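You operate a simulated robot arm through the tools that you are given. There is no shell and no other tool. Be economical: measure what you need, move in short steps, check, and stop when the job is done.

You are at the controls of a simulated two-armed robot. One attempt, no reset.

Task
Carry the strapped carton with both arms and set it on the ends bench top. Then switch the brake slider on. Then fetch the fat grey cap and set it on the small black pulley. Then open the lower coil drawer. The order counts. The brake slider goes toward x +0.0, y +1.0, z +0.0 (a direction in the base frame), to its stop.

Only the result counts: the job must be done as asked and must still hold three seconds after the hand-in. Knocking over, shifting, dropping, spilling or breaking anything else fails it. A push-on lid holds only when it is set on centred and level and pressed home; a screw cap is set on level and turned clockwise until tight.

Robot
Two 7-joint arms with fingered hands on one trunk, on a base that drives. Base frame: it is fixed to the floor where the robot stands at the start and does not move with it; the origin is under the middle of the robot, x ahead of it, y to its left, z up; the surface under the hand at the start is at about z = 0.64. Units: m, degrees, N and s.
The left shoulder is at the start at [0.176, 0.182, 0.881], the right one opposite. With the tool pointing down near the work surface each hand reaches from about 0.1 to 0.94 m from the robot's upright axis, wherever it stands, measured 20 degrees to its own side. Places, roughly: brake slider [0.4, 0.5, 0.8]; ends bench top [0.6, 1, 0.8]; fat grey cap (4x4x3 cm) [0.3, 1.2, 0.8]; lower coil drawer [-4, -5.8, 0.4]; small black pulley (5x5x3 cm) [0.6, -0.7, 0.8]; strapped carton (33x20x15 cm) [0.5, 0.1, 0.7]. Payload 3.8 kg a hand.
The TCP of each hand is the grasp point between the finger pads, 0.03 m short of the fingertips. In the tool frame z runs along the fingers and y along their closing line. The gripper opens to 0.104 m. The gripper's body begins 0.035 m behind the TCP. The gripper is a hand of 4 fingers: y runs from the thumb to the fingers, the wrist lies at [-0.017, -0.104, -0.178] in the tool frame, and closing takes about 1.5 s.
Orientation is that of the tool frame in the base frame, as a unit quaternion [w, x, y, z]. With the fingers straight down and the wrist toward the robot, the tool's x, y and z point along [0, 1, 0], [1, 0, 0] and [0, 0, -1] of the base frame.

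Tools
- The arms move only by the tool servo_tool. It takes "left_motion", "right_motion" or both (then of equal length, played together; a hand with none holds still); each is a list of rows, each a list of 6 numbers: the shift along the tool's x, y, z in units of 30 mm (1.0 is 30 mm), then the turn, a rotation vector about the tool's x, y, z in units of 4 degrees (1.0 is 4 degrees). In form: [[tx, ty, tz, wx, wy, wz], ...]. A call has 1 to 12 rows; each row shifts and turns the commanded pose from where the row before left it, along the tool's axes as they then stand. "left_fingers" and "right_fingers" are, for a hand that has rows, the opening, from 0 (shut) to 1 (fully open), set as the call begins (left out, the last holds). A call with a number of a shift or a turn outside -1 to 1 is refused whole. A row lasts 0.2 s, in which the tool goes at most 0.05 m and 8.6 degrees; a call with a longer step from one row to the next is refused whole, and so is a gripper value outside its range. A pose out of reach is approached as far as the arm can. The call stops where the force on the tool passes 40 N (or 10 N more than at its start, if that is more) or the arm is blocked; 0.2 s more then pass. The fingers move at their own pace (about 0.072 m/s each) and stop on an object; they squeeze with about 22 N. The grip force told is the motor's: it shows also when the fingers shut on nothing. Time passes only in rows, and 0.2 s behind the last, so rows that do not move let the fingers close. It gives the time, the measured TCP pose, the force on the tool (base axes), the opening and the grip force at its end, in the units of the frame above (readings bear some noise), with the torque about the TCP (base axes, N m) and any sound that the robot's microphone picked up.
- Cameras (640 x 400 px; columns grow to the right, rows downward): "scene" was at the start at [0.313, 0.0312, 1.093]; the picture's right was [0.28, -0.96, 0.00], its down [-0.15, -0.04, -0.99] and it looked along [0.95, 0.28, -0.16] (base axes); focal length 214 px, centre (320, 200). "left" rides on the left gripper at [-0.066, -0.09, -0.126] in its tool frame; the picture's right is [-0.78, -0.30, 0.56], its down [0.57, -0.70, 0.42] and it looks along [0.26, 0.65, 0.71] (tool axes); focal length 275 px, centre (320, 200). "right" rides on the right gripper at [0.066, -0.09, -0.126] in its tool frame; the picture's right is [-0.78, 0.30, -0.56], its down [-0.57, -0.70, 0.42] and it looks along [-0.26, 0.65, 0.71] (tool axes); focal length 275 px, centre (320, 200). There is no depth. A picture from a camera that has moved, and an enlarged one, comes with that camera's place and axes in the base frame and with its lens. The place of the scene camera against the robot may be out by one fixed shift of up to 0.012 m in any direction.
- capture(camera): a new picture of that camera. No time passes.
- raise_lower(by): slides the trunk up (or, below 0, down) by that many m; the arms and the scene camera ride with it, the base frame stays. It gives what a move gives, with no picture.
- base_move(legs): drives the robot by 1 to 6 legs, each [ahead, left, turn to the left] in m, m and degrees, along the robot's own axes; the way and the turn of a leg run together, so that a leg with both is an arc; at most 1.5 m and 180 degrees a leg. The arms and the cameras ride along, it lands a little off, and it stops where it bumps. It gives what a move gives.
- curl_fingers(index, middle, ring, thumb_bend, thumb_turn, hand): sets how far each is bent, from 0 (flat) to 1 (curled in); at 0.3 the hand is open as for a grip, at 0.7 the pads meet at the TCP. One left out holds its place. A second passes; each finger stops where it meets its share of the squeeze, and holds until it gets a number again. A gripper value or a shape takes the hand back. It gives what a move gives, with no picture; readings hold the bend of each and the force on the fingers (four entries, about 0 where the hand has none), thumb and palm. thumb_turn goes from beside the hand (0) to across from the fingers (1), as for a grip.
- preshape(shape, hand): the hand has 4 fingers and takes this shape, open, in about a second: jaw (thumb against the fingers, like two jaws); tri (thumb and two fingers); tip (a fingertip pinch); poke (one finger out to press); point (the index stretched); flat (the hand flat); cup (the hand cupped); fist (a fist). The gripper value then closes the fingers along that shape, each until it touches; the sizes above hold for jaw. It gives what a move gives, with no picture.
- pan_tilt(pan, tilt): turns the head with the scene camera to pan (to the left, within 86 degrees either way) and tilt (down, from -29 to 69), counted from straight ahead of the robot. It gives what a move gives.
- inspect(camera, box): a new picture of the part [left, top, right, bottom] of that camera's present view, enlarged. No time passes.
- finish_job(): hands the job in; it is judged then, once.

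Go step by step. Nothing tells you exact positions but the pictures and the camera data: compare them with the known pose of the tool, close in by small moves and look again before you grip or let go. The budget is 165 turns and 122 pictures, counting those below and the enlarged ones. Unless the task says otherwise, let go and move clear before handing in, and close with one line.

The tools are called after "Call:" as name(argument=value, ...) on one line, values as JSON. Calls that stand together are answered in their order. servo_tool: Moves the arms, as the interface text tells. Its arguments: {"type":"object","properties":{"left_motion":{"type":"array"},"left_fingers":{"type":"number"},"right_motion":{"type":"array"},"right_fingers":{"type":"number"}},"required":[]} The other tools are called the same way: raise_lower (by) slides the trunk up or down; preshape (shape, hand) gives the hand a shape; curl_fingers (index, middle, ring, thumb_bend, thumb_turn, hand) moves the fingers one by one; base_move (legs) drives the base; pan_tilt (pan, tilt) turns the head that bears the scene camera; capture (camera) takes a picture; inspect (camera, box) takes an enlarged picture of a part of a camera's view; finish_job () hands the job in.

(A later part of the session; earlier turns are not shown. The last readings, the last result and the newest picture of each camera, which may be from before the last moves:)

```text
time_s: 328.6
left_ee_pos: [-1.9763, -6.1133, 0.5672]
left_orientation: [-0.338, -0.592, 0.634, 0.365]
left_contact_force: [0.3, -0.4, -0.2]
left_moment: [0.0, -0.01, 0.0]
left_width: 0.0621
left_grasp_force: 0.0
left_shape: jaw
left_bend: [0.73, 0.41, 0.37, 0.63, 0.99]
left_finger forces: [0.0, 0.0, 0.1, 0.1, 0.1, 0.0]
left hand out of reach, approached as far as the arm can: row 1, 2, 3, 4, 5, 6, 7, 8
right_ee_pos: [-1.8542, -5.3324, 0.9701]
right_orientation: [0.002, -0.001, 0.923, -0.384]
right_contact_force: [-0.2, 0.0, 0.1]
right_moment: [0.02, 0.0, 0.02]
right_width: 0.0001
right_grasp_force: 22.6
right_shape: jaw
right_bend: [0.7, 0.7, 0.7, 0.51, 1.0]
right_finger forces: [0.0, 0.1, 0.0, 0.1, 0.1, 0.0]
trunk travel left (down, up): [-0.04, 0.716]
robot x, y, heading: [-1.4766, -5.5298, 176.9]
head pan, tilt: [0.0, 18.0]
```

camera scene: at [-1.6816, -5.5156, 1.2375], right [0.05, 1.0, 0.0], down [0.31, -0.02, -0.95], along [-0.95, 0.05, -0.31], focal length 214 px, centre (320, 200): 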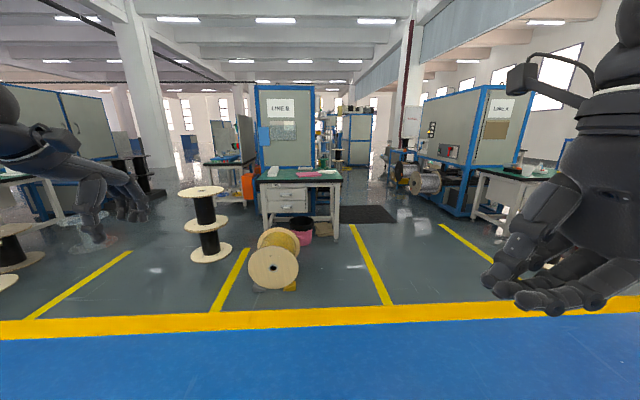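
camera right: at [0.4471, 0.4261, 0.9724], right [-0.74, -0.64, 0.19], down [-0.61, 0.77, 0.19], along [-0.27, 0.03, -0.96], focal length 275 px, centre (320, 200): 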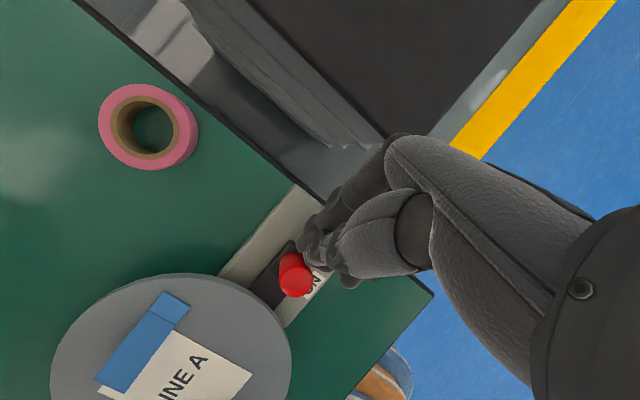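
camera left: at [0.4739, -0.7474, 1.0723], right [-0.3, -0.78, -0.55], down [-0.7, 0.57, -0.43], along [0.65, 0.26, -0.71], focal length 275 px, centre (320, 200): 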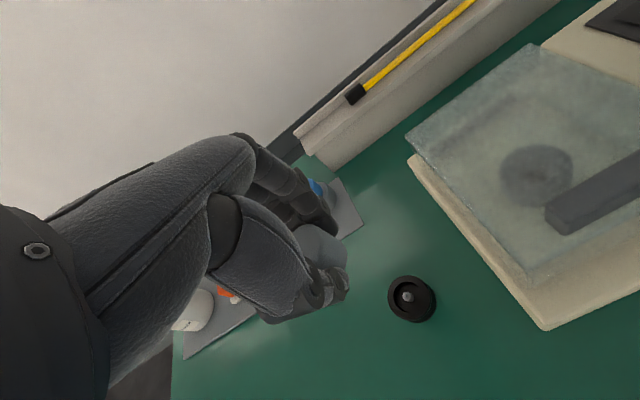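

The wrist limits bite at this pitch when low; I relax the pitch to about 40° and move slightly inward while lowering.

Call:
servo_tool(left_motion=[[0, 0, 0, 1, 0, 0], [0, 0, 0, 1, 0, 0], [0, 0, 0, 1, 0, 0], [0, 0, 0, 1, 0, 0], [0, 0, 0, 1, 0, 0], [-0.55, -0.43, 0.51, 0, 0, 0], [-0.55, -0.43, 0.51, 0, 0, 0], [-0.55, -0.43, 0.51, 0, 0, 0], [-0.55, -0.43, 0.51, 0, 0, 0], [-0.55, -0.43, 0.51, 0, 0, 0], [-0.55, -0.43, 0.51, 0, 0, 0]])

```text
time_s: 331.0
left_ee_pos: [-1.9677, -6.0656, 0.5058]
left_orientation: [-0.237, -0.644, 0.682, 0.254]
left_contact_force: [-0.4, 0.8, -0.9]
left_moment: [-0.03, -0.04, 0.0]
left_width: 0.0622
left_grasp_force: 0.0
left_shape: jaw
left_bend: [0.73, 0.41, 0.37, 0.63, 0.99]
left_finger forces: [0.0, 0.1, 0.0, 0.0, 0.0, 0.0]
left hand out of reach, approached as far as the arm can: row 8, 9, 10, 11
right_ee_pos: [-1.8544, -5.3315, 0.9686]
right_orientation: [0.002, -0.001, 0.923, -0.384]
right_contact_force: [0.6, 0.7, 0.2]
right_moment: [0.02, -0.02, -0.02]
right_width: 0.0001
right_grasp_force: 22.3
right_shape: jaw
right_bend: [0.7, 0.7, 0.7, 0.51, 1.0]
right_finger forces: [0.0, 0.0, 0.0, 0.1, 0.0, 0.0]
trunk travel left (down, up): [-0.04, 0.716]
robot x, y, heading: [-1.4729, -5.5316, 177.0]
head pan, tilt: [0.0, 18.0]
```

Call:
raise_lower(by=-0.04)

Call:
servo_tool(left_motion=[[0, 0, 0, 0.5, 0, 0], [0, -0.2, 0.26, 0, 0, 0], [0, -0.2, 0.26, 0, 0, 0], [0, 0, 0, 0, 0, 0]])

```text
time_s: 331.8
left_ee_pos: [-1.9674, -6.0653, 0.4672]
left_orientation: [-0.238, -0.644, 0.681, 0.255]
left_contact_force: [0.2, 0.2, -0.2]
left_moment: [0.0, 0.0, 0.01]
left_width: 0.0622
left_grasp_force: 0.0
left_shape: jaw
left_bend: [0.73, 0.41, 0.37, 0.63, 0.99]
left_finger forces: [0.1, 0.0, 0.1, 0.1, 0.1, 0.0]
right_ee_pos: [-1.8539, -5.3323, 0.9309]
right_orientation: [0.001, -0.001, 0.923, -0.384]
right_contact_force: [-0.5, -0.1, -0.6]
right_moment: [0.0, 0.05, -0.04]
right_width: 0.0
right_grasp_force: 21.9
right_shape: jaw
right_bend: [0.7, 0.7, 0.7, 0.51, 1.0]
right_finger forces: [0.0, 0.0, 0.0, 0.1, 0.0, 0.0]
trunk travel left (down, up): [0.0, 0.756]
robot x, y, heading: [-1.4783, -5.5324, 177.1]
head pan, tilt: [0.0, 18.0]
```

```text
time_s: 332.8
left_ee_pos: [-1.9675, -6.0671, 0.4506]
left_orientation: [-0.226, -0.647, 0.686, 0.242]
left_contact_force: [0.0, -0.5, 0.4]
left_moment: [0.03, 0.02, 0.0]
left_width: 0.0621
left_grasp_force: 0.0
left_shape: jaw
left_bend: [0.73, 0.41, 0.37, 0.63, 0.99]
left_finger forces: [0.0, 0.1, 0.1, 0.0, 0.0, 0.0]
left hand out of reach, approached as far as the arm can: row 3
right_ee_pos: [-1.8542, -5.3323, 0.9297]
right_orientation: [0.001, -0.001, 0.923, -0.384]
right_contact_force: [-0.3, -0.4, -0.2]
right_moment: [0.02, 0.02, 0.01]
right_width: 0.0
right_grasp_force: 22.3
right_shape: jaw
right_bend: [0.7, 0.7, 0.7, 0.51, 1.0]
right_finger forces: [0.0, 0.0, 0.0, 0.1, 0.0, 0.0]
trunk travel left (down, up): [0.0, 0.756]
robot x, y, heading: [-1.4743, -5.5322, 176.7]
head pan, tilt: [0.0, 18.0]
```

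The hand is at handle height in a workable pose. I raise the trunk 0.12 m so it clears the reel, drive to the drawer's front, and check the pose.

Call:
raise_lower(by=0.12)

Call:
base_move(legs=[[0, 0, 3.2], [1.1, -0.328, 0]])

```text
time_s: 334.3
left_ee_pos: [-1.9705, -6.0691, 0.6207]
left_orientation: [-0.274, -0.627, 0.667, 0.295]
left_contact_force: [-0.2, -0.1, 0.4]
left_moment: [0.03, 0.02, 0.01]
left_width: 0.062
left_grasp_force: 0.1
left_shape: jaw
left_bend: [0.73, 0.41, 0.37, 0.63, 0.99]
left_finger forces: [0.0, 0.1, 0.0, 0.0, 0.0, 0.0]
right_ee_pos: [-1.8557, -5.332, 1.0485]
right_orientation: [0.003, -0.001, 0.923, -0.384]
right_contact_force: [0.4, -0.3, 0.5]
right_moment: [0.02, 0.0, 0.01]
right_width: 0.0
right_grasp_force: 21.6
right_shape: jaw
right_bend: [0.7, 0.7, 0.7, 0.51, 1.0]
right_finger forces: [0.1, 0.1, 0.1, 0.0, 0.0, 0.1]
trunk travel left (down, up): [-0.12, 0.636]
robot x, y, heading: [-1.4761, -5.5271, 176.9]
head pan, tilt: [0.0, 18.0]
```

```text
time_s: 340.5
left_ee_pos: [-3.0329, -5.7754, 0.6206]
left_orientation: [0.283, 0.648, -0.647, -0.285]
left_contact_force: [-0.5, -0.3, 0.0]
left_moment: [-0.04, 0.0, -0.03]
left_width: 0.0622
left_grasp_force: 0.0
left_shape: jaw
left_bend: [0.73, 0.41, 0.37, 0.63, 0.99]
left_finger forces: [0.0, 0.0, 0.1, 0.0, 0.0, 0.0]
right_ee_pos: [-2.9615, -5.0337, 1.0519]
right_orientation: [0.013, -0.028, 0.923, -0.384]
right_contact_force: [0.9, 0.2, -0.2]
right_moment: [0.04, -0.03, -0.04]
right_width: 0.0
right_grasp_force: 21.8
right_shape: jaw
right_bend: [0.7, 0.7, 0.7, 0.51, 1.0]
right_finger forces: [0.0, 0.1, 0.1, 0.0, 0.0, 0.1]
trunk travel left (down, up): [-0.12, 0.636]
robot x, y, heading: [-2.5674, -5.2099, -179.2]
head pan, tilt: [0.0, 18.0]
```

Over the reel and on line with the handle. I drive 0.68 m ahead, then lower the trunk and look from the hand camera.

Call:
base_move(legs=[[0.68, 0, -0.8]])

Call:
raise_lower(by=-0.12)

```text
time_s: 344.3
left_ee_pos: [-3.7286, -5.7663, 0.6212]
left_orientation: [-0.281, -0.642, 0.653, 0.288]
left_contact_force: [0.0, 0.3, -0.5]
left_moment: [0.01, 0.03, -0.01]
left_width: 0.0619
left_grasp_force: 0.0
left_shape: jaw
left_bend: [0.73, 0.41, 0.37, 0.63, 0.99]
left_finger forces: [0.0, 0.0, 0.0, 0.1, 0.0, 0.1]
right_ee_pos: [-3.6407, -5.0262, 1.0507]
right_orientation: [0.01, -0.02, 0.923, -0.384]
right_contact_force: [0.3, -0.6, -0.1]
right_moment: [-0.02, -0.02, -0.01]
right_width: 0.0
right_grasp_force: 22.4
right_shape: jaw
right_bend: [0.7, 0.7, 0.7, 0.51, 1.0]
right_finger forces: [0.1, 0.0, 0.0, 0.1, 0.1, 0.1]
trunk travel left (down, up): [-0.12, 0.636]
robot x, y, heading: [-3.256, -5.2112, 179.3]
head pan, tilt: [0.0, 18.0]
```

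```text
time_s: 345.8
left_ee_pos: [-3.7277, -5.7658, 0.5019]
left_orientation: [-0.281, -0.642, 0.653, 0.288]
left_contact_force: [-0.6, -0.7, 0.6]
left_moment: [0.01, 0.01, -0.02]
left_width: 0.062
left_grasp_force: 0.1
left_shape: jaw
left_bend: [0.73, 0.41, 0.37, 0.63, 0.99]
left_finger forces: [0.0, 0.0, 0.0, 0.2, 0.0, 0.0]
right_ee_pos: [-3.6413, -5.0272, 0.9318]
right_orientation: [0.008, -0.019, 0.923, -0.385]
right_contact_force: [-0.2, -0.6, 0.3]
right_moment: [0.01, 0.03, -0.01]
right_width: 0.0002
right_grasp_force: 22.5
right_shape: jaw
right_bend: [0.7, 0.7, 0.7, 0.51, 1.0]
right_finger forces: [0.0, 0.0, 0.0, 0.0, 0.1, 0.0]
trunk travel left (down, up): [0.0, 0.756]
robot x, y, heading: [-3.2554, -5.2095, 179.2]
head pan, tilt: [0.0, 18.0]
```

One hand-camera picture to locate the handle precisely.

Call:
capture(camera="left")

```text
1 pictures are left
camera left: at [-3.5717, -5.7034, 0.5198], right [-0.2, 0.78, -0.59], down [0.15, -0.57, -0.81], along [-0.97, -0.25, 0.0], focal length 275 px, centre (320, 200)
```

left: 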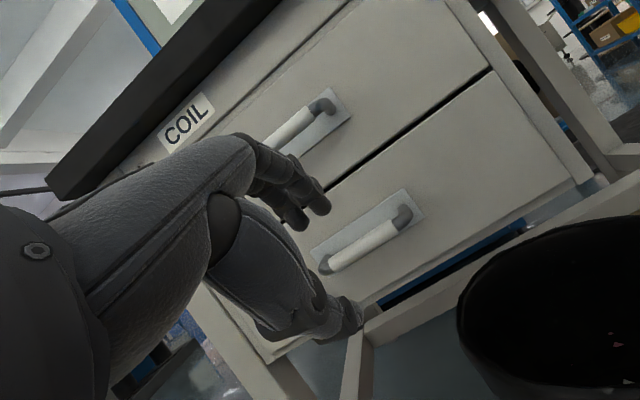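

The lower handle's bar is at about (-3.868, -5.767, 0.452), a bow bar with finger room behind. I set the opening to ~44 mm and drive 9 cm ahead to a pre-grasp point.

Call:
base_move(legs=[[0.09, 0, 0]])

Call:
servo_tool(left_motion=[[0, 0, 0, 0, 0, 0], [0, 0, 0, 0, 0, 0], [0, 0, 0, 0, 0, 0]], left_fingers=0.42)

```text
time_s: 346.9
left_ee_pos: [-3.8177, -5.7654, 0.5011]
left_orientation: [-0.28, -0.642, 0.653, 0.288]
left_contact_force: [-0.3, -0.1, 0.3]
left_moment: [0.02, 0.02, -0.02]
left_width: 0.062
left_grasp_force: 0.0
left_shape: jaw
left_bend: [0.73, 0.41, 0.37, 0.63, 0.99]
left_finger forces: [0.0, 0.0, 0.1, 0.0, 0.1, 0.0]
right_ee_pos: [-3.7314, -5.0248, 0.9297]
right_orientation: [0.01, -0.02, 0.923, -0.384]
right_contact_force: [-0.2, 0.0, -0.1]
right_moment: [0.01, 0.02, 0.01]
right_width: 0.0
right_grasp_force: 21.7
right_shape: jaw
right_bend: [0.7, 0.7, 0.7, 0.51, 1.0]
right_finger forces: [0.0, 0.1, 0.0, 0.1, 0.0, 0.1]
trunk travel left (down, up): [0.0, 0.756]
robot x, y, heading: [-3.3456, -5.2074, 179.5]
head pan, tilt: [0.0, 18.0]
```

```text
time_s: 347.7
left_ee_pos: [-3.8176, -5.7656, 0.5011]
left_orientation: [-0.28, -0.641, 0.653, 0.288]
left_contact_force: [0.5, -0.1, -0.7]
left_moment: [0.05, -0.02, 0.04]
left_width: 0.044
left_grasp_force: 0.1
left_shape: jaw
left_bend: [0.74, 0.48, 0.45, 0.71, 1.0]
left_finger forces: [0.0, 0.0, 0.0, 0.0, 0.0, 0.1]
right_ee_pos: [-3.7331, -5.0254, 0.9294]
right_orientation: [0.01, -0.02, 0.923, -0.385]
right_contact_force: [-0.1, -0.3, 0.2]
right_moment: [0.01, 0.03, 0.02]
right_width: 0.0
right_grasp_force: 22.2
right_shape: jaw
right_bend: [0.7, 0.7, 0.7, 0.51, 1.0]
right_finger forces: [0.1, 0.0, 0.1, 0.0, 0.0, 0.1]
trunk travel left (down, up): [0.0, 0.756]
robot x, y, heading: [-3.3479, -5.2085, 179.6]
head pan, tilt: [0.0, 18.0]
```

Aligned; I advance 54 mm along the fingers onto the bar.

Call:
servo_tool(left_motion=[[0, -0.02, 0.45, 0, 0, 0], [0, -0.02, 0.45, 0, 0, 0], [0, -0.02, 0.45, 0, 0, 0], [0, -0.01, 0.45, 0, 0, 0], [0, 0, 0, 0, 0, 0]])

```text
time_s: 348.6
left_ee_pos: [-3.84, -5.7718, 0.4782]
left_orientation: [-0.277, -0.642, 0.654, 0.288]
left_contact_force: [24.0, 4.9, 5.7]
left_moment: [-0.15, 0.57, 0.01]
left_width: 0.041
left_grasp_force: 0.1
left_shape: jaw
left_bend: [0.74, 0.53, 0.46, 0.71, 1.0]
left_finger forces: [4.2, 16.5, 2.1, 0.0, 0.3, 0.0]
left hand out of reach, approached as far as the arm can: row 3, 4
right_ee_pos: [-3.7297, -5.0243, 0.9311]
right_orientation: [0.009, -0.021, 0.923, -0.384]
right_contact_force: [0.1, 0.2, 0.2]
right_moment: [-0.01, 0.01, 0.02]
right_width: 0.0002
right_grasp_force: 22.2
right_shape: jaw
right_bend: [0.7, 0.7, 0.7, 0.51, 1.0]
right_finger forces: [0.1, 0.0, 0.0, 0.0, 0.0, 0.0]
trunk travel left (down, up): [0.0, 0.756]
robot x, y, heading: [-3.3438, -5.2087, 179.6]
head pan, tilt: [0.0, 18.0]
stopped in row 4 (left hand): the force on the tool passed its limit at 44 N (the readings are from after the stop); the commanded pose is now the measured one
```

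The fingertips touched the drawer front. I back off slightly and close to see whether the bar is between them.

Call:
servo_tool(left_motion=[[0, -0.05, -0.05, 0, 0, 0], [0, 0, 0, 0, 0, 0], [0, 0, 0, 0, 0, 0], [0, 0, 0, 0, 0, 0], [0, 0, 0, 0, 0, 0], [0, 0, 0, 0, 0, 0]], left_fingers=0)

```text
time_s: 350.0
left_ee_pos: [-3.839, -5.7746, 0.4743]
left_orientation: [-0.275, -0.644, 0.654, 0.287]
left_contact_force: [17.6, 1.8, -22.9]
left_moment: [0.03, -0.33, 0.0]
left_width: 0.0211
left_grasp_force: 21.9
left_shape: jaw
left_bend: [0.74, 0.73, 0.71, 0.73, 1.0]
left_finger forces: [0.0, 0.0, 0.0, 0.0, 26.4, 0.0]
right_ee_pos: [-3.7327, -5.026, 0.9306]
right_orientation: [0.009, -0.021, 0.923, -0.383]
right_contact_force: [0.0, -0.4, -0.8]
right_moment: [0.0, 0.0, -0.02]
right_width: 0.0
right_grasp_force: 22.4
right_shape: jaw
right_bend: [0.7, 0.7, 0.7, 0.51, 1.0]
right_finger forces: [0.1, 0.0, 0.0, 0.0, 0.0, 0.1]
trunk travel left (down, up): [0.0, 0.756]
robot x, y, heading: [-3.3465, -5.2089, 179.5]
head pan, tilt: [0.0, 18.0]
```

The thumb found the bar at about (-3.860, z 0.453), with the front roughly 26 mm behind it, so the fingers need a steeper, narrower approach. I back off, set a 31 mm opening and reduce the pitch to about 35°.

Call:
servo_tool(left_motion=[[0, 0, 0, 0, 0, 0], [0, 0.1, -0.5, 0, 0, 0], [0, 0.1, -0.6, 0, 0, 0], [0, 0, -0.6, 0, 0, 0], [0, 0, 0, 1, 0, 0], [0, 0, 0, 1, 0, 0], [0, 0, 0, 1, 0, 0], [0, 0, 0, 0, 0, 0]], left_fingers=0.3)

```text
time_s: 351.8
left_ee_pos: [-3.8068, -5.7744, 0.5169]
left_orientation: [-0.209, -0.668, 0.681, 0.217]
left_contact_force: [0.3, -0.9, 0.0]
left_moment: [0.0, 0.05, -0.03]
left_width: 0.0085
left_grasp_force: 22.2
left_shape: jaw
left_bend: [0.7, 0.7, 0.7, 0.77, 1.0]
left_finger forces: [0.0, 0.1, 0.0, 0.1, 0.1, 0.1]
right_ee_pos: [-3.7311, -5.0253, 0.9305]
right_orientation: [0.01, -0.021, 0.923, -0.384]
right_contact_force: [0.4, 1.2, -0.4]
right_moment: [0.0, 0.03, -0.01]
right_width: 0.0001
right_grasp_force: 21.7
right_shape: jaw
right_bend: [0.7, 0.7, 0.7, 0.51, 1.0]
right_finger forces: [0.1, 0.0, 0.0, 0.0, 0.1, 0.0]
trunk travel left (down, up): [0.0, 0.756]
robot x, y, heading: [-3.3442, -5.2124, 179.6]
head pan, tilt: [0.0, 18.0]
```

Call:
servo_tool(left_motion=[[0, 0, 0, 0, 0, 0], [0, 0, 0, 0, 0, 0], [0, 0, 0, 0, 0, 0], [0, 0, 0, 0, 0, 0]], left_fingers=0.33)

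```text
time_s: 352.8
left_ee_pos: [-3.8062, -5.7745, 0.5168]
left_orientation: [-0.21, -0.667, 0.681, 0.218]
left_contact_force: [0.6, 0.0, 0.0]
left_moment: [0.0, -0.02, 0.03]
left_width: 0.0341
left_grasp_force: 0.1
left_shape: jaw
left_bend: [0.74, 0.52, 0.5, 0.73, 1.0]
left_finger forces: [0.0, 0.0, 0.1, 0.0, 0.0, 0.0]
right_ee_pos: [-3.7312, -5.0267, 0.93]
right_orientation: [0.01, -0.021, 0.923, -0.384]
right_contact_force: [0.2, 0.1, -0.5]
right_moment: [0.0, 0.0, -0.01]
right_width: 0.0
right_grasp_force: 21.9
right_shape: jaw
right_bend: [0.7, 0.7, 0.7, 0.51, 1.0]
right_finger forces: [0.0, 0.1, 0.0, 0.0, 0.0, 0.0]
trunk travel left (down, up): [0.0, 0.756]
robot x, y, heading: [-3.3438, -5.2056, 179.7]
head pan, tilt: [0.0, 18.0]
```

I set the fingers evenly with individual bends, and drive 2.5 cm closer.

Call:
curl_fingers(hand="left", index=0.5, middle=0.5, ring=0.5, thumb_bend=0.68)

Call:
base_move(legs=[[0.025, 0, 0]])

```text
time_s: 353.8
left_ee_pos: [-3.8077, -5.7741, 0.5165]
left_orientation: [-0.209, -0.667, 0.681, 0.218]
left_contact_force: [0.6, 0.5, 0.3]
left_moment: [0.01, -0.01, -0.03]
left_width: 0.0308
left_grasp_force: 0.0
left_shape: fingers
left_bend: [0.5, 0.5, 0.5, 0.68, 1.0]
left_finger forces: [0.0, 0.1, 0.1, 0.1, 0.0, 0.1]
right_ee_pos: [-3.7315, -5.0255, 0.9312]
right_orientation: [0.01, -0.02, 0.923, -0.385]
right_contact_force: [-0.5, -1.2, 0.5]
right_moment: [-0.03, 0.01, 0.01]
right_width: 0.0
right_grasp_force: 22.4
right_shape: jaw
right_bend: [0.7, 0.7, 0.7, 0.51, 1.0]
right_finger forces: [0.0, 0.0, 0.0, 0.1, 0.0, 0.1]
trunk travel left (down, up): [0.0, 0.756]
robot x, y, heading: [-3.3451, -5.2058, 179.5]
head pan, tilt: [0.0, 18.0]
```

```text
time_s: 354.6
left_ee_pos: [-3.8313, -5.7746, 0.5144]
left_orientation: [-0.207, -0.669, 0.681, 0.217]
left_contact_force: [15.7, 2.0, -13.5]
left_moment: [0.03, 0.89, 0.14]
left_width: 0.0301
left_grasp_force: 10.4
left_shape: fingers
left_bend: [0.5, 0.53, 0.5, 0.68, 1.0]
left_finger forces: [0.6, 21.0, 0.1, 0.0, 0.0, 0.0]
right_ee_pos: [-3.7562, -5.0266, 0.9291]
right_orientation: [0.01, -0.021, 0.923, -0.383]
right_contact_force: [1.2, 0.1, 0.0]
right_moment: [-0.04, 0.01, 0.01]
right_width: 0.0001
right_grasp_force: 21.9
right_shape: jaw
right_bend: [0.7, 0.7, 0.7, 0.51, 1.0]
right_finger forces: [0.0, 0.0, 0.1, 0.0, 0.0, 0.1]
trunk travel left (down, up): [0.0, 0.756]
robot x, y, heading: [-3.3727, -5.211, 179.6]
head pan, tilt: [0.0, 18.0]
```

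The hand's knuckle met the upper handle, so a flatter approach is needed. I back off, bring the base closer to the handle's line, and pitch the hand to ~60° with the arm less stretched sideways.

Call:
base_move(legs=[[-0.12, 0, 0], [0, 0.1, 0.3]])

Call:
servo_tool(left_motion=[[-0.6, 0, 0, 0, 0, 0], [-0.6, 0, 0, 0, 0, 0], [-0.6, 0, 0, 0, 0, 0], [-0.6, 0, 0, 0, 0, 0], [-0.6, 0, 0, 0, 0, 0], [0, 0, 0, -1, 0, 0], [0, 0, 0, -1, 0, 0], [0, 0, 0, -1, 0, 0], [0, 0, 0, -1, 0, 0], [0, 0, 0, -1, 0, 0], [0, 0, 0, -1, 0, 0], [0, 0, 0, 0, 0, 0]])

```text
time_s: 356.6
left_ee_pos: [-3.7127, -5.874, 0.515]
left_orientation: [-0.207, -0.67, 0.679, 0.216]
left_contact_force: [0.6, 0.3, -0.2]
left_moment: [0.0, -0.03, 0.01]
left_width: 0.0308
left_grasp_force: 0.0
left_shape: fingers
left_bend: [0.5, 0.5, 0.5, 0.68, 1.0]
left_finger forces: [0.1, 0.1, 0.0, 0.0, 0.0, 0.0]
right_ee_pos: [-3.6412, -5.1263, 0.9312]
right_orientation: [0.011, -0.023, 0.923, -0.384]
right_contact_force: [0.9, -0.1, -0.5]
right_moment: [0.0, 0.02, 0.0]
right_width: 0.0001
right_grasp_force: 21.9
right_shape: jaw
right_bend: [0.7, 0.7, 0.7, 0.51, 1.0]
right_finger forces: [0.0, 0.0, 0.0, 0.0, 0.0, 0.1]
trunk travel left (down, up): [0.0, 0.756]
robot x, y, heading: [-3.2528, -5.3093, 179.8]
head pan, tilt: [0.0, 18.0]
```

```text
time_s: 359.1
left_ee_pos: [-3.7111, -5.7829, 0.5152]
left_orientation: [-0.228, -0.657, 0.676, 0.245]
left_contact_force: [0.8, 0.3, -0.7]
left_moment: [-0.05, 0.01, -0.01]
left_width: 0.0307
left_grasp_force: 0.0
left_shape: fingers
left_bend: [0.5, 0.5, 0.5, 0.68, 1.0]
left_finger forces: [0.1, 0.1, 0.0, 0.0, 0.1, 0.0]
left hand out of reach, approached as far as the arm can: row 6, 8, 10, 11
right_ee_pos: [-3.6429, -5.1248, 0.9304]
right_orientation: [0.011, -0.022, 0.923, -0.385]
right_contact_force: [1.0, -0.3, 0.3]
right_moment: [0.0, 0.02, 0.01]
right_width: 0.0003
right_grasp_force: 21.9
right_shape: jaw
right_bend: [0.7, 0.7, 0.7, 0.51, 1.0]
right_finger forces: [0.0, 0.0, 0.0, 0.0, 0.0, 0.1]
trunk travel left (down, up): [0.0, 0.756]
robot x, y, heading: [-3.2539, -5.3086, 179.6]
head pan, tilt: [0.0, 18.0]
```

Palm-down is limited there. I'll use the palm-up grip (wrist above, thumb over the bar), like the carton grip which suited this arm. I raise the hand a little and roll it over.

Call:
servo_tool(left_motion=[[0, 0.52, -0.65, 0, 0, 0], [0, 0.52, -0.65, 0, 0, 0], [0, 0.52, -0.65, 0, 0, 0], [0, 0.52, -0.65, 0, 0, 0], [0, 0, 0, -0.017, -0.182, -0.983], [0, 0, 0, -0.017, -0.182, -0.983], [0, 0, 0, -0.017, -0.182, -0.983], [0, 0, 0, -0.017, -0.182, -0.983], [0, 0, 0, -0.017, -0.182, -0.983], [0, 0, 0, -0.017, -0.182, -0.983], [0, 0, 0, -0.017, -0.182, -0.983], [0, 0, 0, -0.017, -0.182, -0.983]])

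Call:
servo_tool(left_motion=[[0, 0, 0, -0.017, -0.182, -0.983], [0, 0, 0, -0.017, -0.182, -0.983], [0, 0, 0, -0.017, -0.182, -0.983], [0, 0, 0, -0.017, -0.182, -0.983], [0, 0, 0, -0.017, -0.182, -0.983], [0, 0, 0, -0.017, -0.182, -0.983], [0, 0, 0, -0.017, -0.182, -0.983], [0, 0, 0, -0.017, -0.182, -0.983], [0, 0, 0, -0.017, -0.182, -0.983], [0, 0, 0, -0.017, -0.182, -0.983], [0, 0, 0, -0.017, -0.182, -0.983], [0, 0, 0, -0.017, -0.182, -0.983]])

```text
time_s: 361.8
left_ee_pos: [-3.7114, -5.7856, 0.6158]
left_orientation: [0.121, 0.801, -0.482, -0.333]
left_contact_force: [0.0, -0.8, 0.2]
left_moment: [0.0, 0.02, 0.01]
left_width: 0.0307
left_grasp_force: 0.1
left_shape: fingers
left_bend: [0.5, 0.5, 0.5, 0.68, 1.0]
left_finger forces: [0.1, 0.0, 0.1, 0.1, 0.0, 0.0]
right_ee_pos: [-3.6425, -5.1255, 0.9307]
right_orientation: [0.011, -0.022, 0.923, -0.384]
right_contact_force: [-0.2, 0.1, 0.3]
right_moment: [-0.02, -0.02, -0.02]
right_width: 0.0001
right_grasp_force: 22.6
right_shape: jaw
right_bend: [0.7, 0.7, 0.7, 0.51, 1.0]
right_finger forces: [0.1, 0.1, 0.0, 0.0, 0.0, 0.1]
trunk travel left (down, up): [0.0, 0.756]
robot x, y, heading: [-3.253, -5.307, 179.8]
head pan, tilt: [0.0, 18.0]
```

```text
time_s: 364.4
left_ee_pos: [-3.72, -5.8041, 0.601]
left_orientation: [-0.052, 0.899, -0.126, -0.416]
left_contact_force: [0.7, -0.3, 0.9]
left_moment: [0.02, 0.0, 0.0]
left_width: 0.0306
left_grasp_force: 0.0
left_shape: fingers
left_bend: [0.5, 0.5, 0.5, 0.68, 1.0]
left_finger forces: [0.1, 0.0, 0.1, 0.0, 0.0, 0.1]
left hand out of reach, approached as far as the arm can: row 6, 7, 8, 9, 10, 12
right_ee_pos: [-3.6408, -5.1264, 0.9312]
right_orientation: [0.011, -0.022, 0.923, -0.384]
right_contact_force: [-0.4, 0.0, -0.4]
right_moment: [0.0, -0.02, 0.01]
right_width: 0.0002
right_grasp_force: 22.1
right_shape: jaw
right_bend: [0.7, 0.7, 0.7, 0.51, 1.0]
right_finger forces: [0.0, 0.1, 0.1, 0.1, 0.0, 0.0]
trunk travel left (down, up): [0.0, 0.756]
robot x, y, heading: [-3.2565, -5.3079, 179.9]
head pan, tilt: [0.0, 18.0]
```

Rolling over is limited here. I return to the palm-down approach, which nearly worked: this time with the narrower 30 mm opening and deeper insertion at ~47°.

Call:
servo_tool(left_motion=[[0, 0, 0, 0.017, 0.182, 0.983], [0, 0, 0, 0.017, 0.182, 0.983], [0, 0, 0, 0.017, 0.182, 0.983], [0, 0, 0, 0.017, 0.182, 0.983], [0, 0, 0, 0.017, 0.182, 0.983], [0, 0, 0, 0.017, 0.182, 0.983], [0, 0, 0, 0.017, 0.182, 0.983], [0, 0, 0, 0.017, 0.182, 0.983], [0, 0, 0, 0.017, 0.182, 0.983], [0, 0, 0, 0.017, 0.182, 0.983], [0, 0, 0, 0.017, 0.182, 0.983], [0, 0, 0, 0.017, 0.182, 0.983]])

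Call:
servo_tool(left_motion=[[0, 0, 0, 0.017, 0.182, 0.983], [0, 0, 0, 0.017, 0.182, 0.983], [0, 0, 0, 0.017, 0.182, 0.983], [0, 0, 0, 0.017, 0.182, 0.983], [0, 0, 0, 0.017, 0.182, 0.983], [0, 0, 0, 0.017, 0.182, 0.983], [0, 0, 0, 0.017, 0.182, 0.983], [0, 0, 0, 0.017, 0.182, 0.983], [0, 0, 0, 0, 0, 0]])

Call:
base_move(legs=[[0, -0.12, 0]])

```text
time_s: 366.9
left_ee_pos: [-3.7195, -5.8028, 0.6016]
left_orientation: [0.122, 0.801, -0.482, -0.332]
left_contact_force: [0.2, 1.3, 1.3]
left_moment: [0.02, 0.0, -0.02]
left_width: 0.0306
left_grasp_force: 0.0
left_shape: fingers
left_bend: [0.5, 0.5, 0.5, 0.68, 1.0]
left_finger forces: [0.0, 0.0, 0.1, 0.0, 0.1, 0.0]
right_ee_pos: [-3.6415, -5.1263, 0.9298]
right_orientation: [0.011, -0.023, 0.923, -0.384]
right_contact_force: [-1.0, 1.1, -0.4]
right_moment: [-0.01, 0.03, 0.0]
right_width: 0.0
right_grasp_force: 22.3
right_shape: jaw
right_bend: [0.7, 0.7, 0.7, 0.51, 1.0]
right_finger forces: [0.0, 0.0, 0.0, 0.1, 0.0, 0.1]
trunk travel left (down, up): [0.0, 0.756]
robot x, y, heading: [-3.2508, -5.308, 179.7]
head pan, tilt: [0.0, 18.0]
```

```text
time_s: 368.9
left_ee_pos: [-3.719, -5.8047, 0.6022]
left_orientation: [-0.228, -0.656, 0.677, 0.244]
left_contact_force: [0.2, 0.6, 0.3]
left_moment: [0.05, 0.01, 0.0]
left_width: 0.0308
left_grasp_force: 0.1
left_shape: fingers
left_bend: [0.5, 0.5, 0.5, 0.68, 1.0]
left_finger forces: [0.1, 0.0, 0.0, 0.0, 0.0, 0.0]
right_ee_pos: [-3.6411, -5.1263, 0.9305]
right_orientation: [0.011, -0.023, 0.923, -0.384]
right_contact_force: [0.2, 0.6, 0.0]
right_moment: [-0.04, -0.03, -0.01]
right_width: 0.0001
right_grasp_force: 21.2
right_shape: jaw
right_bend: [0.7, 0.7, 0.7, 0.51, 1.0]
right_finger forces: [0.0, 0.0, 0.1, 0.0, 0.0, 0.0]
trunk travel left (down, up): [0.0, 0.756]
robot x, y, heading: [-3.2519, -5.3099, 179.7]
head pan, tilt: [0.0, 18.0]
```

```text
time_s: 370.2
left_ee_pos: [-3.7191, -5.6816, 0.6009]
left_orientation: [-0.228, -0.656, 0.676, 0.245]
left_contact_force: [0.6, -0.4, 0.3]
left_moment: [0.01, -0.01, -0.01]
left_width: 0.0305
left_grasp_force: 0.1
left_shape: fingers
left_bend: [0.5, 0.5, 0.5, 0.68, 1.0]
left_finger forces: [0.0, 0.0, 0.1, 0.1, 0.0, 0.1]
right_ee_pos: [-3.641, -5.0048, 0.929]
right_orientation: [0.011, -0.022, 0.923, -0.384]
right_contact_force: [0.7, 0.4, -0.4]
right_moment: [-0.01, 0.01, -0.01]
right_width: 0.0001
right_grasp_force: 21.6
right_shape: jaw
right_bend: [0.7, 0.7, 0.7, 0.51, 1.0]
right_finger forces: [0.0, 0.0, 0.0, 0.0, 0.1, 0.0]
trunk travel left (down, up): [0.0, 0.756]
robot x, y, heading: [-3.2549, -5.1876, 179.5]
head pan, tilt: [0.0, 18.0]
```

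Call:
servo_tool(left_motion=[[0.7, 0, 0, 0, 0, 0], [0.7, 0, 0, 0, 0, 0], [0.7, 0, 0, 0, 0, 0], [0.75, 0, 0, 0, 0, 0], [0, 0, 0, -1, 0, 0], [0, 0, 0, -1, 0, 0], [0, 0, 0, -1, 0, 0], [0, -0.63, 0.53, 0, 0, 0], [0, -0.63, 0.53, 0, 0, 0], [0, -0.63, 0.53, 0, 0, 0], [0, -0.63, 0.53, 0, 0, 0]])

```text
time_s: 372.6
left_ee_pos: [-3.7238, -5.7667, 0.5014]
left_orientation: [-0.296, -0.628, 0.647, 0.315]
left_contact_force: [0.5, 0.1, 0.5]
left_moment: [-0.06, -0.01, -0.03]
left_width: 0.0308
left_grasp_force: 0.2
left_shape: fingers
left_bend: [0.5, 0.5, 0.5, 0.68, 1.0]
left_finger forces: [0.0, 0.0, 0.1, 0.0, 0.0, 0.0]
right_ee_pos: [-3.642, -5.0053, 0.9308]
right_orientation: [0.01, -0.021, 0.923, -0.384]
right_contact_force: [0.4, 0.9, -0.4]
right_moment: [0.01, 0.01, -0.02]
right_width: 0.0001
right_grasp_force: 21.7
right_shape: jaw
right_bend: [0.7, 0.7, 0.7, 0.51, 1.0]
right_finger forces: [0.1, 0.0, 0.0, 0.1, 0.1, 0.0]
trunk travel left (down, up): [0.0, 0.756]
robot x, y, heading: [-3.2551, -5.1863, 179.7]
head pan, tilt: [0.0, 18.0]
```

No limits at this wider stance, pitch 51°. I test one more pitch step and lowering to about 0.475.

Call:
servo_tool(left_motion=[[0, 0, 0, -1, 0, 0], [0, -0.42, 0.29, 0, 0, 0], [0, -0.42, 0.29, 0, 0, 0], [0, 0, 0, 0, 0, 0]])

```text
time_s: 373.6
left_ee_pos: [-3.7249, -5.7654, 0.4713]
left_orientation: [-0.317, -0.618, 0.635, 0.337]
left_contact_force: [0.2, 0.2, -1.7]
left_moment: [-0.01, 0.0, -0.02]
left_width: 0.0311
left_grasp_force: 0.1
left_shape: fingers
left_bend: [0.5, 0.5, 0.5, 0.68, 1.0]
left_finger forces: [0.0, 0.0, 0.1, 0.1, 0.1, 0.0]
right_ee_pos: [-3.6404, -5.0059, 0.931]
right_orientation: [0.011, -0.022, 0.923, -0.384]
right_contact_force: [0.4, 0.8, 0.4]
right_moment: [0.01, 0.0, 0.04]
right_width: 0.0
right_grasp_force: 22.4
right_shape: jaw
right_bend: [0.7, 0.7, 0.7, 0.51, 1.0]
right_finger forces: [0.0, 0.0, 0.0, 0.0, 0.0, 0.0]
trunk travel left (down, up): [0.0, 0.756]
robot x, y, heading: [-3.2538, -5.1902, 179.5]
head pan, tilt: [0.0, 18.0]
```

Even better. I try two more pitch steps.

Call:
servo_tool(left_motion=[[0, 0, 0, -1, 0, 0], [0, 0, 0, -1, 0, 0], [0, -0.2, 0.1, 0, 0, 0], [0, 0, 0, 0, 0, 0]])

```text
time_s: 374.6
left_ee_pos: [-3.724, -5.7668, 0.4648]
left_orientation: [-0.359, -0.594, 0.611, 0.381]
left_contact_force: [-0.7, -0.3, -0.5]
left_moment: [0.02, -0.03, 0.0]
left_width: 0.0308
left_grasp_force: 0.0
left_shape: fingers
left_bend: [0.5, 0.5, 0.5, 0.68, 1.0]
left_finger forces: [0.0, 0.0, 0.1, 0.0, 0.0, 0.1]
right_ee_pos: [-3.6411, -5.005, 0.9301]
right_orientation: [0.01, -0.021, 0.923, -0.384]
right_contact_force: [0.3, 0.4, 0.1]
right_moment: [0.01, -0.01, -0.01]
right_width: 0.0
right_grasp_force: 21.8
right_shape: jaw
right_bend: [0.7, 0.7, 0.7, 0.51, 1.0]
right_finger forces: [0.0, 0.0, 0.1, 0.0, 0.0, 0.1]
trunk travel left (down, up): [0.0, 0.756]
robot x, y, heading: [-3.2534, -5.1859, 179.6]
head pan, tilt: [0.0, 18.0]
```

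Pitch 63° at z 0.465 with no limits. I drive 0.12 m straight ahead so the bar goes between fingers and thumb.

Call:
base_move(legs=[[0.12, 0, 0]])

```text
time_s: 375.9
left_ee_pos: [-3.8359, -5.7644, 0.4619]
left_orientation: [-0.355, -0.595, 0.613, 0.379]
left_contact_force: [3.6, -1.3, -1.5]
left_moment: [-0.03, 0.05, 0.09]
left_width: 0.0305
left_grasp_force: 2.0
left_shape: fingers
left_bend: [0.52, 0.51, 0.5, 0.67, 1.0]
left_finger forces: [1.5, 1.9, 0.0, 0.0, 1.0, 0.0]
right_ee_pos: [-3.758, -5.0056, 0.9299]
right_orientation: [0.011, -0.022, 0.923, -0.384]
right_contact_force: [0.4, 0.3, 0.3]
right_moment: [-0.04, 0.01, 0.03]
right_width: 0.0
right_grasp_force: 22.2
right_shape: jaw
right_bend: [0.7, 0.7, 0.7, 0.51, 1.0]
right_finger forces: [0.0, 0.1, 0.0, 0.0, 0.0, 0.0]
trunk travel left (down, up): [0.0, 0.756]
robot x, y, heading: [-3.3721, -5.1873, 179.6]
head pan, tilt: [0.0, 18.0]
stopped in leg 1: the force on the tool passed its limit at 44 N (the readings are from after the stop); the commanded pose is now the measured one
```

Both fingertips and thumb touch the bar: the opening was a bit narrow. I back 2 cm, open wider to ~42 mm and go in again.

Call:
base_move(legs=[[-0.025, 0, 0]])

Call:
curl_fingers(hand="left", index=0.44, middle=0.44, ring=0.44, thumb_bend=0.64)

Call:
base_move(legs=[[0.036, 0, 0]])

```text
time_s: 376.8
left_ee_pos: [-3.8096, -5.7659, 0.4619]
left_orientation: [-0.356, -0.596, 0.613, 0.378]
left_contact_force: [0.1, 0.5, -0.1]
left_moment: [-0.03, 0.0, 0.02]
left_width: 0.0309
left_grasp_force: 0.1
left_shape: fingers
left_bend: [0.5, 0.5, 0.5, 0.68, 1.0]
left_finger forces: [0.1, 0.1, 0.0, 0.0, 0.1, 0.0]
right_ee_pos: [-3.7313, -5.0055, 0.9306]
right_orientation: [0.011, -0.022, 0.923, -0.384]
right_contact_force: [-0.2, -0.1, 0.2]
right_moment: [0.01, 0.01, 0.0]
right_width: 0.0
right_grasp_force: 22.3
right_shape: jaw
right_bend: [0.7, 0.7, 0.7, 0.51, 1.0]
right_finger forces: [0.0, 0.0, 0.1, 0.0, 0.0, 0.0]
trunk travel left (down, up): [0.0, 0.756]
robot x, y, heading: [-3.3483, -5.1868, 179.8]
head pan, tilt: [0.0, 18.0]
```

```text
time_s: 377.8
left_ee_pos: [-3.81, -5.7652, 0.4609]
left_orientation: [-0.356, -0.595, 0.613, 0.379]
left_contact_force: [-0.8, -0.9, 0.3]
left_moment: [0.02, -0.02, 0.01]
left_width: 0.0433
left_grasp_force: 0.0
left_shape: fingers
left_bend: [0.44, 0.44, 0.44, 0.64, 1.0]
left_finger forces: [0.1, 0.1, 0.1, 0.0, 0.0, 0.1]
right_ee_pos: [-3.7326, -5.0062, 0.9304]
right_orientation: [0.01, -0.021, 0.923, -0.385]
right_contact_force: [-1.1, 0.6, -0.5]
right_moment: [0.02, -0.04, -0.01]
right_width: 0.0001
right_grasp_force: 21.8
right_shape: jaw
right_bend: [0.7, 0.7, 0.7, 0.51, 1.0]
right_finger forces: [0.1, 0.0, 0.1, 0.1, 0.1, 0.0]
trunk travel left (down, up): [0.0, 0.756]
robot x, y, heading: [-3.3451, -5.1868, 179.7]
head pan, tilt: [0.0, 18.0]
```

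```text
time_s: 378.6
left_ee_pos: [-3.8319, -5.7649, 0.46]
left_orientation: [-0.355, -0.595, 0.614, 0.379]
left_contact_force: [1.6, -0.2, 0.1]
left_moment: [-0.01, 0.04, 0.04]
left_width: 0.0427
left_grasp_force: 0.8
left_shape: fingers
left_bend: [0.44, 0.45, 0.44, 0.64, 1.0]
left_finger forces: [0.0, 1.9, 0.0, 0.0, 0.0, 0.0]
right_ee_pos: [-3.7586, -5.0055, 0.929]
right_orientation: [0.01, -0.022, 0.923, -0.384]
right_contact_force: [0.3, 0.4, 0.0]
right_moment: [-0.01, -0.02, 0.0]
right_width: 0.0
right_grasp_force: 21.9
right_shape: jaw
right_bend: [0.7, 0.7, 0.7, 0.51, 1.0]
right_finger forces: [0.1, 0.0, 0.0, 0.1, 0.0, 0.0]
trunk travel left (down, up): [0.0, 0.756]
robot x, y, heading: [-3.3676, -5.1892, 179.4]
head pan, tilt: [0.0, 18.0]
stopped in leg 1: the force on the tool passed its limit at 55 N (the readings are from after the stop); the commanded pose is now the measured one
```

The fingertips have passed over the bar and reached the front plate. I close here and see if it grips.

Call:
curl_fingers(hand="left", index=0.8, middle=0.8, ring=0.8, thumb_bend=0.9)

```text
time_s: 379.6
left_ee_pos: [-3.8314, -5.7643, 0.4586]
left_orientation: [-0.352, -0.596, 0.614, 0.379]
left_contact_force: [0.7, 0.3, -22.7]
left_moment: [0.08, 0.13, -0.32]
left_width: 0.0
left_grasp_force: 15.3
left_shape: fingers
left_bend: [0.74, 0.79, 0.78, 0.81, 1.0]
left_finger forces: [0.0, 5.2, 7.3, 0.0, 17.9, 0.0]
right_ee_pos: [-3.7603, -5.0057, 0.9295]
right_orientation: [0.012, -0.022, 0.923, -0.384]
right_contact_force: [-0.4, 0.1, -0.9]
right_moment: [0.0, 0.01, 0.01]
right_width: 0.0003
right_grasp_force: 21.8
right_shape: jaw
right_bend: [0.7, 0.7, 0.7, 0.51, 1.0]
right_finger forces: [0.1, 0.0, 0.0, 0.0, 0.0, 0.0]
trunk travel left (down, up): [0.0, 0.756]
robot x, y, heading: [-3.3687, -5.1866, 179.4]
head pan, tilt: [0.0, 18.0]
```

There is contact above and below. I try a gentle 4 cm pull with the base.

Call:
base_move(legs=[[-0.04, 0, 0]])

```text
time_s: 380.5
left_ee_pos: [-3.7909, -5.7658, 0.4595]
left_orientation: [-0.353, -0.596, 0.614, 0.379]
left_contact_force: [1.0, 4.4, -22.2]
left_moment: [0.09, 0.17, -0.23]
left_width: 0.0002
left_grasp_force: 14.4
left_shape: fingers
left_bend: [0.74, 0.79, 0.78, 0.81, 1.0]
left_finger forces: [0.1, 4.7, 7.0, 0.0, 17.8, 0.0]
right_ee_pos: [-3.7187, -5.0069, 0.9311]
right_orientation: [0.011, -0.022, 0.923, -0.384]
right_contact_force: [0.7, 1.1, -0.1]
right_moment: [0.01, 0.03, 0.01]
right_width: 0.0
right_grasp_force: 21.9
right_shape: jaw
right_bend: [0.7, 0.7, 0.7, 0.51, 1.0]
right_finger forces: [0.1, 0.0, 0.0, 0.1, 0.0, 0.1]
trunk travel left (down, up): [0.0, 0.756]
robot x, y, heading: [-3.3291, -5.1867, 179.7]
head pan, tilt: [0.0, 18.0]
```

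The grip forces stayed unchanged while the hand moved 4 cm, so the drawer is coming. The reel limits how far my wrist can go back, so I pull another 7 cm in steps.

Call:
base_move(legs=[[-0.035, 0, 0]])

Call:
base_move(legs=[[-0.03, 0, 0]])

```text
time_s: 381.4
left_ee_pos: [-3.7524, -5.7641, 0.4586]
left_orientation: [-0.351, -0.596, 0.615, 0.378]
left_contact_force: [2.8, 1.1, -17.8]
left_moment: [-0.03, 0.12, -0.19]
left_width: 0.0002
left_grasp_force: 11.5
left_shape: fingers
left_bend: [0.74, 0.79, 0.79, 0.81, 1.0]
left_finger forces: [0.0, 3.0, 5.2, 0.0, 16.7, 0.0]
right_ee_pos: [-3.681, -5.0079, 0.9303]
right_orientation: [0.011, -0.022, 0.923, -0.383]
right_contact_force: [-0.2, 0.3, -0.3]
right_moment: [0.01, 0.02, -0.01]
right_width: 0.0
right_grasp_force: 21.5
right_shape: jaw
right_bend: [0.7, 0.7, 0.7, 0.51, 1.0]
right_finger forces: [0.1, 0.0, 0.0, 0.1, 0.1, 0.1]
trunk travel left (down, up): [0.0, 0.756]
robot x, y, heading: [-3.291, -5.186, 179.9]
head pan, tilt: [0.0, 18.0]
```

```text
time_s: 382.2
left_ee_pos: [-3.7216, -5.7642, 0.456]
left_orientation: [-0.35, -0.597, 0.615, 0.377]
left_contact_force: [1.2, -1.4, -15.2]
left_moment: [-0.01, 0.11, -0.13]
left_width: 0.0
left_grasp_force: 9.9
left_shape: fingers
left_bend: [0.74, 0.8, 0.79, 0.81, 1.0]
left_finger forces: [0.0, 1.5, 3.7, 0.1, 14.5, 0.0]
right_ee_pos: [-3.6521, -5.0065, 0.9304]
right_orientation: [0.011, -0.022, 0.923, -0.383]
right_contact_force: [-0.5, 0.0, 0.2]
right_moment: [-0.01, 0.03, 0.02]
right_width: 0.0
right_grasp_force: 21.8
right_shape: jaw
right_bend: [0.7, 0.7, 0.7, 0.51, 1.0]
right_finger forces: [0.1, 0.0, 0.0, 0.1, 0.0, 0.1]
trunk travel left (down, up): [0.0, 0.756]
robot x, y, heading: [-3.2608, -5.1893, 179.5]
head pan, tilt: [0.0, 18.0]
```

The drawer is out about 11 cm, with the grip weakening. I release and will hook the fingers over the top edge of the drawer front from inside to pull further with the wrist high above the reel.

Call:
servo_tool(left_motion=[[0, 0, 0, 0, 0, 0], [0, 0, 0, 0, 0, 0], [0, 0, 0, 0, 0, 0], [0, 0, 0, 0, 0, 0], [0, 0, -0.5, 0, 0, 0], [0, 0, -0.5, 0, 0, 0], [0, 0.89, -0.45, 0, 0, 0], [0, 0.89, -0.45, 0, 0, 0], [0, 0.89, -0.45, 0, 0, 0], [0, 0.89, -0.45, 0, 0, 0], [0, 0.89, -0.45, 0, 0, 0]], left_fingers=0.77)

Call:
servo_tool(left_motion=[[0, 0, 0, 1, 0, 0], [0, 0, 0, 1, 0, 0], [0, 0, 0, 1, 0, 0], [0, 0, 0, 1, 0, 0], [0, 0, 0, 1, 0, 0], [0, 0, 0, 1, 0, 0], [0, 0, 0, 1, 0, 0], [0, 0, 0, 1, 0, 0], [0, 0, 0, 1, 0, 0], [0, 0, 0, 1, 0, 0], [0, 0, 0, 1, 0, 0], [0, 0, 0, 1, 0, 0]])

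```text
time_s: 384.6
left_ee_pos: [-3.698, -5.7682, 0.6215]
left_orientation: [-0.35, -0.597, 0.615, 0.377]
left_contact_force: [0.5, -0.4, 0.3]
left_moment: [-0.02, 0.0, 0.0]
left_width: 0.08
left_grasp_force: 0.0
left_shape: jaw
left_bend: [0.27, 0.35, 0.32, 0.5, 0.98]
left_finger forces: [0.0, 0.1, 0.0, 0.1, 0.0, 0.0]
right_ee_pos: [-3.6527, -5.0047, 0.9303]
right_orientation: [0.011, -0.022, 0.923, -0.384]
right_contact_force: [-0.1, 0.4, 0.3]
right_moment: [-0.02, 0.0, 0.0]
right_width: 0.0
right_grasp_force: 22.3
right_shape: jaw
right_bend: [0.7, 0.7, 0.7, 0.51, 1.0]
right_finger forces: [0.0, 0.1, 0.0, 0.1, 0.1, 0.0]
trunk travel left (down, up): [0.0, 0.756]
robot x, y, heading: [-3.2669, -5.1866, 179.9]
head pan, tilt: [0.0, 18.0]
```

```text
time_s: 387.2
left_ee_pos: [-3.6985, -5.769, 0.6214]
left_orientation: [-0.077, -0.688, 0.716, 0.094]
left_contact_force: [1.1, -0.3, 0.7]
left_moment: [-0.01, 0.04, 0.01]
left_width: 0.0797
left_grasp_force: 0.0
left_shape: jaw
left_bend: [0.27, 0.35, 0.32, 0.5, 0.98]
left_finger forces: [0.0, 0.0, 0.1, 0.0, 0.0, 0.1]
right_ee_pos: [-3.6517, -5.0067, 0.9306]
right_orientation: [0.01, -0.021, 0.923, -0.384]
right_contact_force: [0.1, 0.2, -0.7]
right_moment: [-0.03, 0.02, 0.02]
right_width: 0.0
right_grasp_force: 22.0
right_shape: jaw
right_bend: [0.7, 0.7, 0.7, 0.51, 1.0]
right_finger forces: [0.0, 0.0, 0.0, 0.0, 0.0, 0.1]
trunk travel left (down, up): [0.0, 0.756]
robot x, y, heading: [-3.2619, -5.1878, 179.8]
head pan, tilt: [0.0, 18.0]
```

I use my last picture from the hand camera to see how far the drawer is open and where its front's top edge is.

Call:
capture(camera="left")

```text
0 pictures are left
camera left: at [-3.5779, -5.7089, 0.722], right [0.19, 0.78, -0.6], down [0.56, -0.59, -0.59], along [-0.81, -0.22, -0.54], focal length 275 px, centre (320, 200)
```

left: 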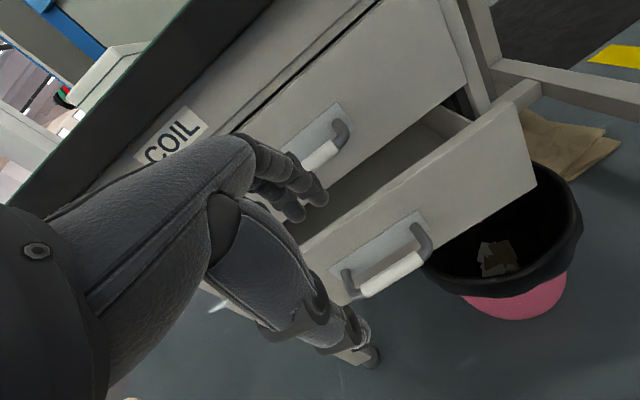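

The drawer is open about 9–10 cm and its front's top edge is at about x -3.80, z 0.535. I shift 13 cm right (clear of the upper handle), set the fingers and drive forward so they're over the inside of the front.

Call:
curl_fingers(hand="left", index=0.38, middle=0.38, ring=0.38, thumb_bend=0.55)

Call:
base_move(legs=[[0, -0.13, 0], [0.095, 0, 0]])

```text
time_s: 388.2
left_ee_pos: [-3.6983, -5.768, 0.6216]
left_orientation: [-0.076, -0.688, 0.716, 0.094]
left_contact_force: [-0.1, 0.4, 0.1]
left_moment: [0.01, 0.03, 0.01]
left_width: 0.0631
left_grasp_force: 0.2
left_shape: fingers
left_bend: [0.38, 0.38, 0.38, 0.55, 0.98]
left_finger forces: [0.0, 0.1, 0.1, 0.1, 0.0, 0.0]
right_ee_pos: [-3.6515, -5.0058, 0.9316]
right_orientation: [0.011, -0.022, 0.923, -0.384]
right_contact_force: [-0.2, -0.6, 0.5]
right_moment: [-0.01, -0.03, 0.0]
right_width: 0.0001
right_grasp_force: 21.7
right_shape: jaw
right_bend: [0.7, 0.7, 0.7, 0.51, 1.0]
right_finger forces: [0.1, 0.0, 0.0, 0.0, 0.1, 0.0]
trunk travel left (down, up): [0.0, 0.756]
robot x, y, heading: [-3.2627, -5.1888, 179.5]
head pan, tilt: [0.0, 18.0]
```

```text
time_s: 390.2
left_ee_pos: [-3.7901, -5.6418, 0.6215]
left_orientation: [-0.078, -0.689, 0.715, 0.094]
left_contact_force: [1.0, 0.4, -0.6]
left_moment: [0.01, 0.03, 0.01]
left_width: 0.0631
left_grasp_force: 0.1
left_shape: fingers
left_bend: [0.38, 0.38, 0.38, 0.55, 0.98]
left_finger forces: [0.0, 0.0, 0.0, 0.0, 0.0, 0.0]
right_ee_pos: [-3.7455, -4.8788, 0.9304]
right_orientation: [0.011, -0.022, 0.923, -0.384]
right_contact_force: [1.2, 0.1, -1.3]
right_moment: [0.0, 0.03, 0.03]
right_width: 0.0
right_grasp_force: 22.0
right_shape: jaw
right_bend: [0.7, 0.7, 0.7, 0.51, 1.0]
right_finger forces: [0.0, 0.0, 0.0, 0.0, 0.1, 0.1]
trunk travel left (down, up): [0.0, 0.756]
robot x, y, heading: [-3.3557, -5.062, 179.6]
head pan, tilt: [0.0, 18.0]
```

Call:
servo_tool(left_motion=[[0, -0.1, 0.4, 0, 0, 0], [0, -0.1, 0.4, 0, 0, 0], [0, -0.1, 0.4, 0, 0, 0], [0, -0.1, 0.4, 0, 0, 0], [0, -0.1, 0.4, 0, 0, 0], [0, -0.1, 0.4, 0, 0, 0], [0, -0.1, 0.4, 0, 0, 0], [0, -0.1, 0.4, 0, 0, 0]])

```text
time_s: 392.0
left_ee_pos: [-3.7888, -5.6391, 0.5225]
left_orientation: [-0.077, -0.689, 0.714, 0.093]
left_contact_force: [-0.6, -1.3, 0.1]
left_moment: [-0.01, 0.02, 0.01]
left_width: 0.0631
left_grasp_force: 0.0
left_shape: fingers
left_bend: [0.38, 0.38, 0.38, 0.55, 0.98]
left_finger forces: [0.1, 0.0, 0.0, 0.0, 0.1, 0.1]
right_ee_pos: [-3.7447, -4.8778, 0.9299]
right_orientation: [0.01, -0.022, 0.923, -0.384]
right_contact_force: [-1.2, 0.1, 0.4]
right_moment: [0.0, -0.02, 0.01]
right_width: 0.0001
right_grasp_force: 21.9
right_shape: jaw
right_bend: [0.7, 0.7, 0.7, 0.51, 1.0]
right_finger forces: [0.0, 0.0, 0.0, 0.1, 0.0, 0.0]
trunk travel left (down, up): [0.0, 0.756]
robot x, y, heading: [-3.356, -5.061, 179.6]
head pan, tilt: [0.0, 18.0]
```

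No contact on the way down. I close to clamp the drawer front's edge.

Call:
curl_fingers(hand="left", index=0.8, middle=0.8, ring=0.8, thumb_bend=0.9)

```text
time_s: 393.0
left_ee_pos: [-3.7899, -5.6383, 0.5227]
left_orientation: [-0.079, -0.688, 0.715, 0.094]
left_contact_force: [-0.2, 0.5, 5.1]
left_moment: [0.01, -0.01, -0.53]
left_width: 0.0115
left_grasp_force: 25.4
left_shape: fingers
left_bend: [0.57, 0.6, 0.61, 0.79, 0.97]
left_finger forces: [8.7, 8.6, 8.8, 0.1, 25.3, 0.0]
right_ee_pos: [-3.7449, -4.8766, 0.9305]
right_orientation: [0.01, -0.022, 0.923, -0.384]
right_contact_force: [-0.9, 0.5, 0.3]
right_moment: [-0.01, -0.01, -0.01]
right_width: 0.0
right_grasp_force: 22.9
right_shape: jaw
right_bend: [0.7, 0.7, 0.7, 0.51, 1.0]
right_finger forces: [0.0, 0.1, 0.1, 0.0, 0.1, 0.0]
trunk travel left (down, up): [0.0, 0.756]
robot x, y, heading: [-3.3557, -5.0588, 180.1]
head pan, tilt: [0.0, 18.0]
```

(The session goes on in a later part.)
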